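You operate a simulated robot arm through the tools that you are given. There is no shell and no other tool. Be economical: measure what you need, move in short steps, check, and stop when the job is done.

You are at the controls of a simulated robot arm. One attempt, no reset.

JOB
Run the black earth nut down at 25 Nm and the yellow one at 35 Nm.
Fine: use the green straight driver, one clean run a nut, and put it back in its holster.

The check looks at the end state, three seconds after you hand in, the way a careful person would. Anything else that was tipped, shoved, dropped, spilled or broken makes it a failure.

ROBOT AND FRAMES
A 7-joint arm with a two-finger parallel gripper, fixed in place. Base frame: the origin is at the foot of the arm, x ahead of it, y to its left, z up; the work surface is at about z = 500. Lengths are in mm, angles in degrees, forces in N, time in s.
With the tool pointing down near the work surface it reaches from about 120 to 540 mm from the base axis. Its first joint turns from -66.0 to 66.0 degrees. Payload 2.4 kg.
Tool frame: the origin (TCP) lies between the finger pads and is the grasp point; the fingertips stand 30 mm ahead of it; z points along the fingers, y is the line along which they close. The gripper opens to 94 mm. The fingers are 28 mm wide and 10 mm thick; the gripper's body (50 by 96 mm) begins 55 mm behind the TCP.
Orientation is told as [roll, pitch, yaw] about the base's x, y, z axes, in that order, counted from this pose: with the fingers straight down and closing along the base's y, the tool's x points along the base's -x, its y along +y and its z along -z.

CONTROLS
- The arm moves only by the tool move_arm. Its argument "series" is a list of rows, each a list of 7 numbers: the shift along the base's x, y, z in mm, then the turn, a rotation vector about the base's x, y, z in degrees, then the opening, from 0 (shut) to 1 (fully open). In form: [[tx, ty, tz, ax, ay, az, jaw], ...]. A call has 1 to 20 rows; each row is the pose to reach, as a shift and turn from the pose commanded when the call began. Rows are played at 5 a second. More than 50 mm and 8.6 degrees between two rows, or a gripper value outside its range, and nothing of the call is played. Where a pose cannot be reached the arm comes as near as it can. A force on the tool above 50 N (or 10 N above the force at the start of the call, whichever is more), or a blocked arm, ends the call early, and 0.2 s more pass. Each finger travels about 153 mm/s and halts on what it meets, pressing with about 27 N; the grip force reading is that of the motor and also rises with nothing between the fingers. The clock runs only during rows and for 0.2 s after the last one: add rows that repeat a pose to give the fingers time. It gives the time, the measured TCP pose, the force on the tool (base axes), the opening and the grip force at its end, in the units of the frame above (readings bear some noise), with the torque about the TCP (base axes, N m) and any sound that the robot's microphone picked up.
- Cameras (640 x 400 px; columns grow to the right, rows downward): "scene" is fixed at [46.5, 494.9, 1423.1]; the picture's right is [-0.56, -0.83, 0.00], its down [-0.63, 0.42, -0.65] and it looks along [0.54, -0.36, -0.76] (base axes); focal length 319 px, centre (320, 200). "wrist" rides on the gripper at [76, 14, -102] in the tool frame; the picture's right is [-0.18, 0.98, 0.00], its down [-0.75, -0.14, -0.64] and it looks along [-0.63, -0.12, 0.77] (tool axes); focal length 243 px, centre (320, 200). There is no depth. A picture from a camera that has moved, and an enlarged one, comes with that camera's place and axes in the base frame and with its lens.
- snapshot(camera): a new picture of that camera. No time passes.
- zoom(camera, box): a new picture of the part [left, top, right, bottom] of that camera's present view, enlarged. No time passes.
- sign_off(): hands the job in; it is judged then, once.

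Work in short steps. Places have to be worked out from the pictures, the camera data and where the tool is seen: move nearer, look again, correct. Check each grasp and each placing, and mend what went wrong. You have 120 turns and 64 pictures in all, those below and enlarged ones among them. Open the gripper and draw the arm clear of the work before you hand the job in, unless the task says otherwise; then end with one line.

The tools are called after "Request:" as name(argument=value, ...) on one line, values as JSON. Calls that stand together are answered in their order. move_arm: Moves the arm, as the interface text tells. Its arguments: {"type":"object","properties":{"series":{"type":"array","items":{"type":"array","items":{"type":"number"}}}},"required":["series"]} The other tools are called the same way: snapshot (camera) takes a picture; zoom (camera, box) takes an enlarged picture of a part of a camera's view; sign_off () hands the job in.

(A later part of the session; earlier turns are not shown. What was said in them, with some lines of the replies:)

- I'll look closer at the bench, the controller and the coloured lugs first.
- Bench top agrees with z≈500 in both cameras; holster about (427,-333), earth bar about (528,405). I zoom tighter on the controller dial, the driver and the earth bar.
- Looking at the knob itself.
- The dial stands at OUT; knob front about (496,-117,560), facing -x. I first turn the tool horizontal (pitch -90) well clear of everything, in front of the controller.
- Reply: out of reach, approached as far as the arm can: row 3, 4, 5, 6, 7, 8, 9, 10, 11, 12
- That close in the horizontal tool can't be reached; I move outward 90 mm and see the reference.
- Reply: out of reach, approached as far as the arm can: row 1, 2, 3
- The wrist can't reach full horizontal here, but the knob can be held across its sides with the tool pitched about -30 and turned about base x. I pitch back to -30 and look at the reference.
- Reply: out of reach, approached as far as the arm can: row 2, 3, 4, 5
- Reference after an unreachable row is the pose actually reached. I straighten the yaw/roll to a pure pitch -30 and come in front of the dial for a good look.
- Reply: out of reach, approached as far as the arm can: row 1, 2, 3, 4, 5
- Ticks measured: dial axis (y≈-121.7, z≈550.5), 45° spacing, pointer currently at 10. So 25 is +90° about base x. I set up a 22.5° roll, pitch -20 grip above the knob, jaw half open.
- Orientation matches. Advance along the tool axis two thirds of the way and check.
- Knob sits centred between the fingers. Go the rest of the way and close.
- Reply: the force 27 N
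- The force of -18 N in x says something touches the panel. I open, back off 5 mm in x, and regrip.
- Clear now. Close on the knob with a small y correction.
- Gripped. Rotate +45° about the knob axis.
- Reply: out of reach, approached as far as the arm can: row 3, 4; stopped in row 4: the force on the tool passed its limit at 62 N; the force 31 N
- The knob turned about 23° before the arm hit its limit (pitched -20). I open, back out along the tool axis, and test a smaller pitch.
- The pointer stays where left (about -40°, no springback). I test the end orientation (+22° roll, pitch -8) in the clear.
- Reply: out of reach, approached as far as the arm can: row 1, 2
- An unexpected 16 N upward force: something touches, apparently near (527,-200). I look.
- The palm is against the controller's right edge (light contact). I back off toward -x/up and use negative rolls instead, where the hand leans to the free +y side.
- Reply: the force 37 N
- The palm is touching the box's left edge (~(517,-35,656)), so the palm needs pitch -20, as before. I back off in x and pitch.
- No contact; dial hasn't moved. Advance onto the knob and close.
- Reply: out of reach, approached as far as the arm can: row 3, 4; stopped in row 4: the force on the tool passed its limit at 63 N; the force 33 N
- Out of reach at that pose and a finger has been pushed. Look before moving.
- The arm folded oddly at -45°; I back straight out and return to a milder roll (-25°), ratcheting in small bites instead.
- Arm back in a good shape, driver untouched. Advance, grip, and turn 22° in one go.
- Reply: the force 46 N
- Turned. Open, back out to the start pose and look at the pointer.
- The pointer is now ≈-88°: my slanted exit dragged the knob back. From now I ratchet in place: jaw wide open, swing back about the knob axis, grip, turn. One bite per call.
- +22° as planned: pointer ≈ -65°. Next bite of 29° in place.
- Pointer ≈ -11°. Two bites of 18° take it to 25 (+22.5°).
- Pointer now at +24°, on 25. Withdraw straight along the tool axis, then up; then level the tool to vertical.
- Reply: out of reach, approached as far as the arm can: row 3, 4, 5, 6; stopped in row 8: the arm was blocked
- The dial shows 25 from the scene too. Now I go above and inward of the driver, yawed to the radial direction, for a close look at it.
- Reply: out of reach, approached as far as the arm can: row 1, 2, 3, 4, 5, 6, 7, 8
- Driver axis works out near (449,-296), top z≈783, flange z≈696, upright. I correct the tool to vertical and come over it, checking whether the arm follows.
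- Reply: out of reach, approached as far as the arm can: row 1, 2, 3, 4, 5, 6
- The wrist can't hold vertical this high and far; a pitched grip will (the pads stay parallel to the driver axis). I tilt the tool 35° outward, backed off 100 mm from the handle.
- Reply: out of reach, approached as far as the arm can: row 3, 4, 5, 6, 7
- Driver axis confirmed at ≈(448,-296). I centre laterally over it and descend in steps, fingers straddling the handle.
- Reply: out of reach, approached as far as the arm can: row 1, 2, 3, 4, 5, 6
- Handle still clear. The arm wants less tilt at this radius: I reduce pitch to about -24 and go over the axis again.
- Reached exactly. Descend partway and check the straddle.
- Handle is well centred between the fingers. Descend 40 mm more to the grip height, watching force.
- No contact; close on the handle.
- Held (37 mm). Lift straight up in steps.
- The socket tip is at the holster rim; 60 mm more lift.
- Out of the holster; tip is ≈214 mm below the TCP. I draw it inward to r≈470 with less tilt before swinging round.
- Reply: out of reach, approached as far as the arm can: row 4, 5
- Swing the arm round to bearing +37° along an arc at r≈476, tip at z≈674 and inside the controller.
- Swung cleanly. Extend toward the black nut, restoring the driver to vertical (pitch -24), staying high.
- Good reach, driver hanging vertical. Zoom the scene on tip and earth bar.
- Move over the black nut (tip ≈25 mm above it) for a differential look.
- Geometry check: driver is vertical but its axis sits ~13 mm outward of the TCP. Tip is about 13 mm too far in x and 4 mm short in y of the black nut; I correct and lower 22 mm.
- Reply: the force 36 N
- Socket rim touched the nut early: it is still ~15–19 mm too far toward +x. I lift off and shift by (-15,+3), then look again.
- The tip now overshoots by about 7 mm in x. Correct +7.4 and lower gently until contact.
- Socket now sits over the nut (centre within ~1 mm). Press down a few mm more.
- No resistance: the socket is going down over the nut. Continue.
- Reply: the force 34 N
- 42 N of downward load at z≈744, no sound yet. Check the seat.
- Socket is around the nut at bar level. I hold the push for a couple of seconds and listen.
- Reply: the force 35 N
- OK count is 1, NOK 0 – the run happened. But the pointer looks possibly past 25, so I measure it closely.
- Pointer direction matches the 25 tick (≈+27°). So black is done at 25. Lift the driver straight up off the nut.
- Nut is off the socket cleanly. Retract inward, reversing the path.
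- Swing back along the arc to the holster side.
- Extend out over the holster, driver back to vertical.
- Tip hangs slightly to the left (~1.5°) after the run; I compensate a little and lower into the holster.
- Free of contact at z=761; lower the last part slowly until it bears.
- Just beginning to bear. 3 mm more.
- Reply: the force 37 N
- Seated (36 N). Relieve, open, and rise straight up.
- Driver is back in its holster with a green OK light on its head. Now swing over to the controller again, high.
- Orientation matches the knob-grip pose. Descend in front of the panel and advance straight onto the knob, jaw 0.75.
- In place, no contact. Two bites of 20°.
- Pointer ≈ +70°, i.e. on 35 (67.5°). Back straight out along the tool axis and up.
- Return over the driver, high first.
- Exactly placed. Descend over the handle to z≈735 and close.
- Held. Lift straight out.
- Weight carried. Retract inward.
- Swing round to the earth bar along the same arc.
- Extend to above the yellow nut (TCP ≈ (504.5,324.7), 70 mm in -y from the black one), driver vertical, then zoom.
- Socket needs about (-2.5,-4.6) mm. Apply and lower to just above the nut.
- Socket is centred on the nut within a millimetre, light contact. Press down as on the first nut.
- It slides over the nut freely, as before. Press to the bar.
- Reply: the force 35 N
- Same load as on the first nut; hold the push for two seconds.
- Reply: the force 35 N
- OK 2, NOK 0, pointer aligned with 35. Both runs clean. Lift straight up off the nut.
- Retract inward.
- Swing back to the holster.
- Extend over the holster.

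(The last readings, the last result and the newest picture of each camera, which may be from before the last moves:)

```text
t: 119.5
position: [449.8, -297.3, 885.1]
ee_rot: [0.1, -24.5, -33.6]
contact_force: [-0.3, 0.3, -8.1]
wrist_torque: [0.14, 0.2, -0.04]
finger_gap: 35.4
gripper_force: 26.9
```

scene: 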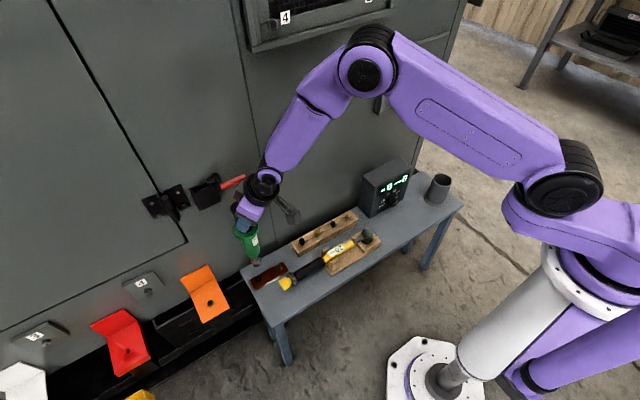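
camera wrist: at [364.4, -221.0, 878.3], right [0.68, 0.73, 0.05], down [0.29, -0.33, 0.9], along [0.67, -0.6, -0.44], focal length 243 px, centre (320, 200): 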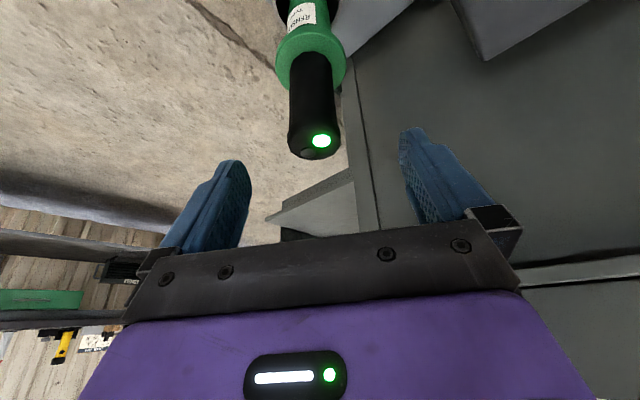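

Load and torque match those right after lifting, so the driver hangs as it was taken. Lower into the holster.

Request:
move_arm(series=[[-1, -1, -15, 0, 0, 0, 0], [-1, -1, -35, 0, 0, 0, 0], [-1, -1, -55, 0, 0, 0, 0], [-1, -1, -75, 0, 0, 0, 0], [-1, -1, -95, 0, 0, 0, 0], [-1, -1, -115, 0, 0, 0, 0], [-1, -1, -130, 0, 0, 0, 0], [-1, -1, -142, 0, 0, 0, 0], [-1, -1, -142, 0, 0, 0, 0]])

```text
t: 120.6
position: [457.3, -303.8, 811.4]
ee_rot: [0.2, -26.6, -33.5]
contact_force: [-6.2, 3.3, 25.0]
wrist_torque: [0.42, 0.42, 0.05]
finger_gap: 36.0
gripper_force: 26.7
stopped in row 5: the force on the tool passed its limit at 129 N (the readings are from after the stop); the commanded pose is now the measured one
```

The tip caught the rim. Raise clear at once.

Request:
move_arm(series=[[0, 0, 10, 0, 0, 0, 0], [-4, 3, 30, 0.9, 1.5, 0, 0], [-8, 5, 50, 0.9, 1.5, 0, 0], [-8, 5, 74, 0.9, 1.5, 0, 0], [-8, 5, 74, 0.9, 1.5, 0, 0]])

Request:
zoom(camera="scene", box=[406, 110, 490, 215])

```text
t: 121.8
position: [448.2, -297.1, 885.2]
ee_rot: [0.1, -24.4, -33.6]
contact_force: [-0.1, -0.7, -7.5]
wrist_torque: [0.1, 0.18, -0.01]
finger_gap: 35.6
gripper_force: 27.2
```

```text
3.81 times, centred on (448, 162) of scene
camera zoom: at [46.6, 494.8, 1423.1], right [-0.56, -0.83, 0.0], down [-0.63, 0.42, -0.65], along [0.54, -0.36, -0.76], focal length 1214 px, centre (-168, 343)
```

zoom: 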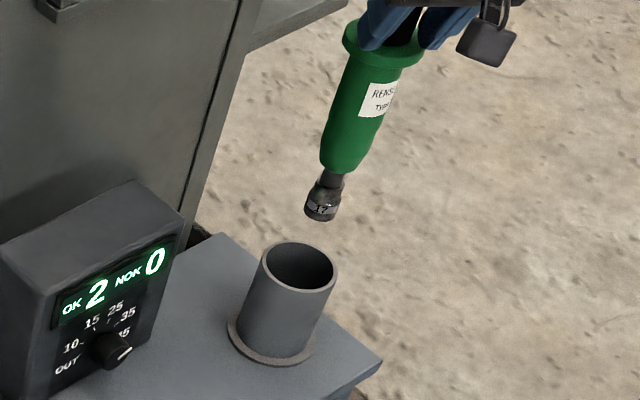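

Holster still upright and in place. Contact torque says the tip's outer edge met the far rim, so the driver has tilted ~3° outward in the grip. I straighten it 2.8° and shift 3 mm inward, then lower slowly through the rim level.

Request:
move_arm(series=[[-1, 0.8, -5, 0.8, 1.2, 0, 0], [-2.5, 1.6, -12, 1.55, 2.3, 0, 0], [-2.5, 1.6, -24, 1.55, 2.3, 0, 0], [-2.5, 1.6, -36, 1.55, 2.3, 0, 0], [-2.5, 1.6, -46, 1.55, 2.3, 0, 0], [-2.5, 1.6, -54, 1.55, 2.3, 0, 0], [-2.5, 1.6, -60, 1.55, 2.3, 0, 0], [-2.5, 1.6, -66, 1.55, 2.3, 0, 0], [-2.5, 1.6, -70, 1.55, 2.3, 0, 0], [-2.5, 1.6, -74, 1.55, 2.3, 0, 0], [-2.5, 1.6, -78, 1.55, 2.3, 0, 0], [-2.5, 1.6, -82, 1.55, 2.3, 0, 0], [-2.5, 1.6, -86, 1.55, 2.3, 0, 0], [-2.5, 1.6, -86, 1.55, 2.3, 0, 0]])

```text
t: 124.8
position: [444.5, -296.3, 798.9]
ee_rot: [0.1, -21.7, -33.5]
contact_force: [0.9, 0.6, -8.7]
wrist_torque: [0.09, 0.12, -0.02]
finger_gap: 35.6
gripper_force: 26.4
```

Past the rim with no contact. Continue slowly.

Request:
move_arm(series=[[0, 0, -5, 0, 0, 0, 0], [0, 0, -10, 0, 0, 0, 0], [0, 0, -15, 0, 0, 0, 0], [0, 0, -20, 0, 0, 0, 0], [0, 0, -25, 0, 0, 0, 0], [0, 0, -30, 0, 0, 0, 0], [0, 0, -35, 0, 0, 0, 0], [0, 0, -35, 0, 0, 0, 0]])

```text
t: 126.6
position: [445.4, -296.3, 763.9]
ee_rot: [0.0, -21.6, -33.5]
contact_force: [0.0, -0.2, -8.8]
wrist_torque: [0.07, 0.12, 0.01]
finger_gap: 35.8
gripper_force: 26.7
```

Still free. Continue down toward the seat (~733).

Request:
move_arm(series=[[0, 0, -4, 0, 0, 0, 0], [0, 0, -8, 0, 0, 0, 0], [0, 0, -12, 0, 0, 0, 0], [0, 0, -16, 0, 0, 0, 0], [0, 0, -20, 0, 0, 0, 0], [0, 0, -24, 0, 0, 0, 0], [0, 0, -24, 0, 0, 0, 0]])

```text
t: 128.2
position: [445.5, -296.5, 740.0]
ee_rot: [0.2, -21.7, -33.5]
contact_force: [-0.4, 1.1, -8.5]
wrist_torque: [0.09, 0.14, -0.05]
finger_gap: 35.4
gripper_force: 27.3
```

Request:
move_arm(series=[[0, 0, -2, 0, 0, 0, 0], [0, 0, -4, 0, 0, 0, 0], [0, 0, -6, 0, 0, 0, 0], [0, 0, -8, 0, 0, 0, 0], [0, 0, -8, 0, 0, 0, 0]])

```text
t: 129.4
position: [445.6, -296.3, 732.1]
ee_rot: [0.2, -21.8, -33.5]
contact_force: [0.0, 1.1, -8.5]
wrist_torque: [0.09, 0.11, 0.03]
finger_gap: 35.3
gripper_force: 26.8
```

Not bearing yet (it may have slid up a little in the grip). Go on in small steps.

Request:
move_arm(series=[[0, 0, -1.5, 0, 0, 0, 0], [0, 0, -3, 0, 0, 0, 0], [0, 0, -4.5, 0, 0, 0, 0], [0, 0, -4.5, 0, 0, 0, 0]])

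```text
t: 130.4
position: [446.3, -296.1, 726.2]
ee_rot: [0.0, -21.7, -33.5]
contact_force: [-0.5, 0.5, -8.8]
wrist_torque: [0.11, 0.17, 0.01]
finger_gap: 35.5
gripper_force: 27.0
```

Request:
move_arm(series=[[0, 0, -1.5, 0, 0, 0, 0], [0, 0, -3, 0, 0, 0, 0], [0, 0, -4.5, 0, 0, 0, 0], [0, 0, -4.5, 0, 0, 0, 0]])

```text
t: 131.4
position: [443.7, -296.4, 722.6]
ee_rot: [0.2, -21.6, -33.5]
contact_force: [-0.6, 0.4, -8.8]
wrist_torque: [0.08, 0.14, 0.02]
finger_gap: 35.4
gripper_force: 27.0
```

Request:
move_arm(series=[[0, 0, -1.5, 0, 0, 0, 0], [0, 0, -3, 0, 0, 0, 0], [0, 0, -4.5, 0, 0, 0, 0], [0, 0, -4.5, 0, 0, 0, 0]])

```text
t: 132.4
position: [448.0, -299.3, 721.8]
ee_rot: [0.2, -22.5, -33.5]
contact_force: [-3.5, 4.8, 49.1]
wrist_torque: [0.49, 0.01, 0.07]
finger_gap: 35.7
gripper_force: 26.9
```

Bearing now at z≈722 (a further 10 mm slide from the rim bump). Relieve the load, then open gently.

Request:
move_arm(series=[[0, 0, 2, 0, 0, 0, 0], [0, 0, 3.5, 0, 0, 0, 0], [0, 0, 3.5, 0, 0, 0, 0]])

```text
t: 133.2
position: [444.7, -296.6, 721.4]
ee_rot: [0.0, -21.6, -33.5]
contact_force: [1.9, -2.7, 2.6]
wrist_torque: [-0.69, -0.63, -0.05]
finger_gap: 35.3
gripper_force: 26.4
```

The holster carries the weight now. Open and rise straight up.

Request:
move_arm(series=[[0, 0, 0, 0, 0, 0, 0.45], [0, 0, 0, 0, 0, 0, 0.7], [0, 0, 0, 0, 0, 0, 1], [0, 0, 0, 0, 0, 0, 1], [0, 0, 15, 0, 0, 0, 1], [0, 0, 35, 0, 0, 0, 1], [0, 0, 55, 0, 0, 0, 1], [0, 0, 80, 0, 0, 0, 1], [0, 0, 105, 0, 0, 0, 1], [0, 0, 130, 0, 0, 0, 1], [0, 0, 130, 0, 0, 0, 1]])

```text
t: 135.6
position: [445.0, -298.6, 852.0]
ee_rot: [0.1, -21.7, -33.5]
contact_force: [-0.5, -1.2, -1.3]
wrist_torque: [-0.02, 0.01, -0.02]
finger_gap: 93.9
gripper_force: 0.2
```

Hand free, no load. Draw the arm clear inward and away.

Request:
move_arm(series=[[-12, 8, 15, 1.3, 2, 0, 1], [-25, 16, 25, 2.6, 4, 0, 1], [-40, 40, 30, 4, 6, 4, 1], [-40, 75, 30, 5, 7.5, 10, 1], [-30, 110, 30, 5, 7.5, 16, 1], [-20, 145, 30, 5, 7.5, 22, 1], [-15, 180, 30, 5, 7.5, 28, 1], [-15, 180, 30, 5, 7.5, 28, 1], [-15, 180, 30, 5, 7.5, 28, 1]])

```text
t: 137.6
position: [431.1, -116.6, 878.8]
ee_rot: [2.3, -13.2, -6.2]
contact_force: [0.0, -0.8, -0.1]
wrist_torque: [-0.02, -0.02, 0.0]
finger_gap: 94.0
gripper_force: 0.2
```

The arm is clear with the gripper open, and the last display reading was OK 2, NOK 0. I hand in.

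Request:
sign_off()

```text
The job is handed in.
```

I ran the black earth nut down at 25 Nm and the yellow one at 35 Nm, one run each; the controller counted OK 2, NOK 0. The green driver is back in its holster, but I had no pictures left to check how it sits. On the second return it hit the holster rim at about 129 N, and a picture straight after showed the holster upright and in place. Earlier, while I was setting the dial, the gripper pressed the controller box at about 35 N without visibly moving it.
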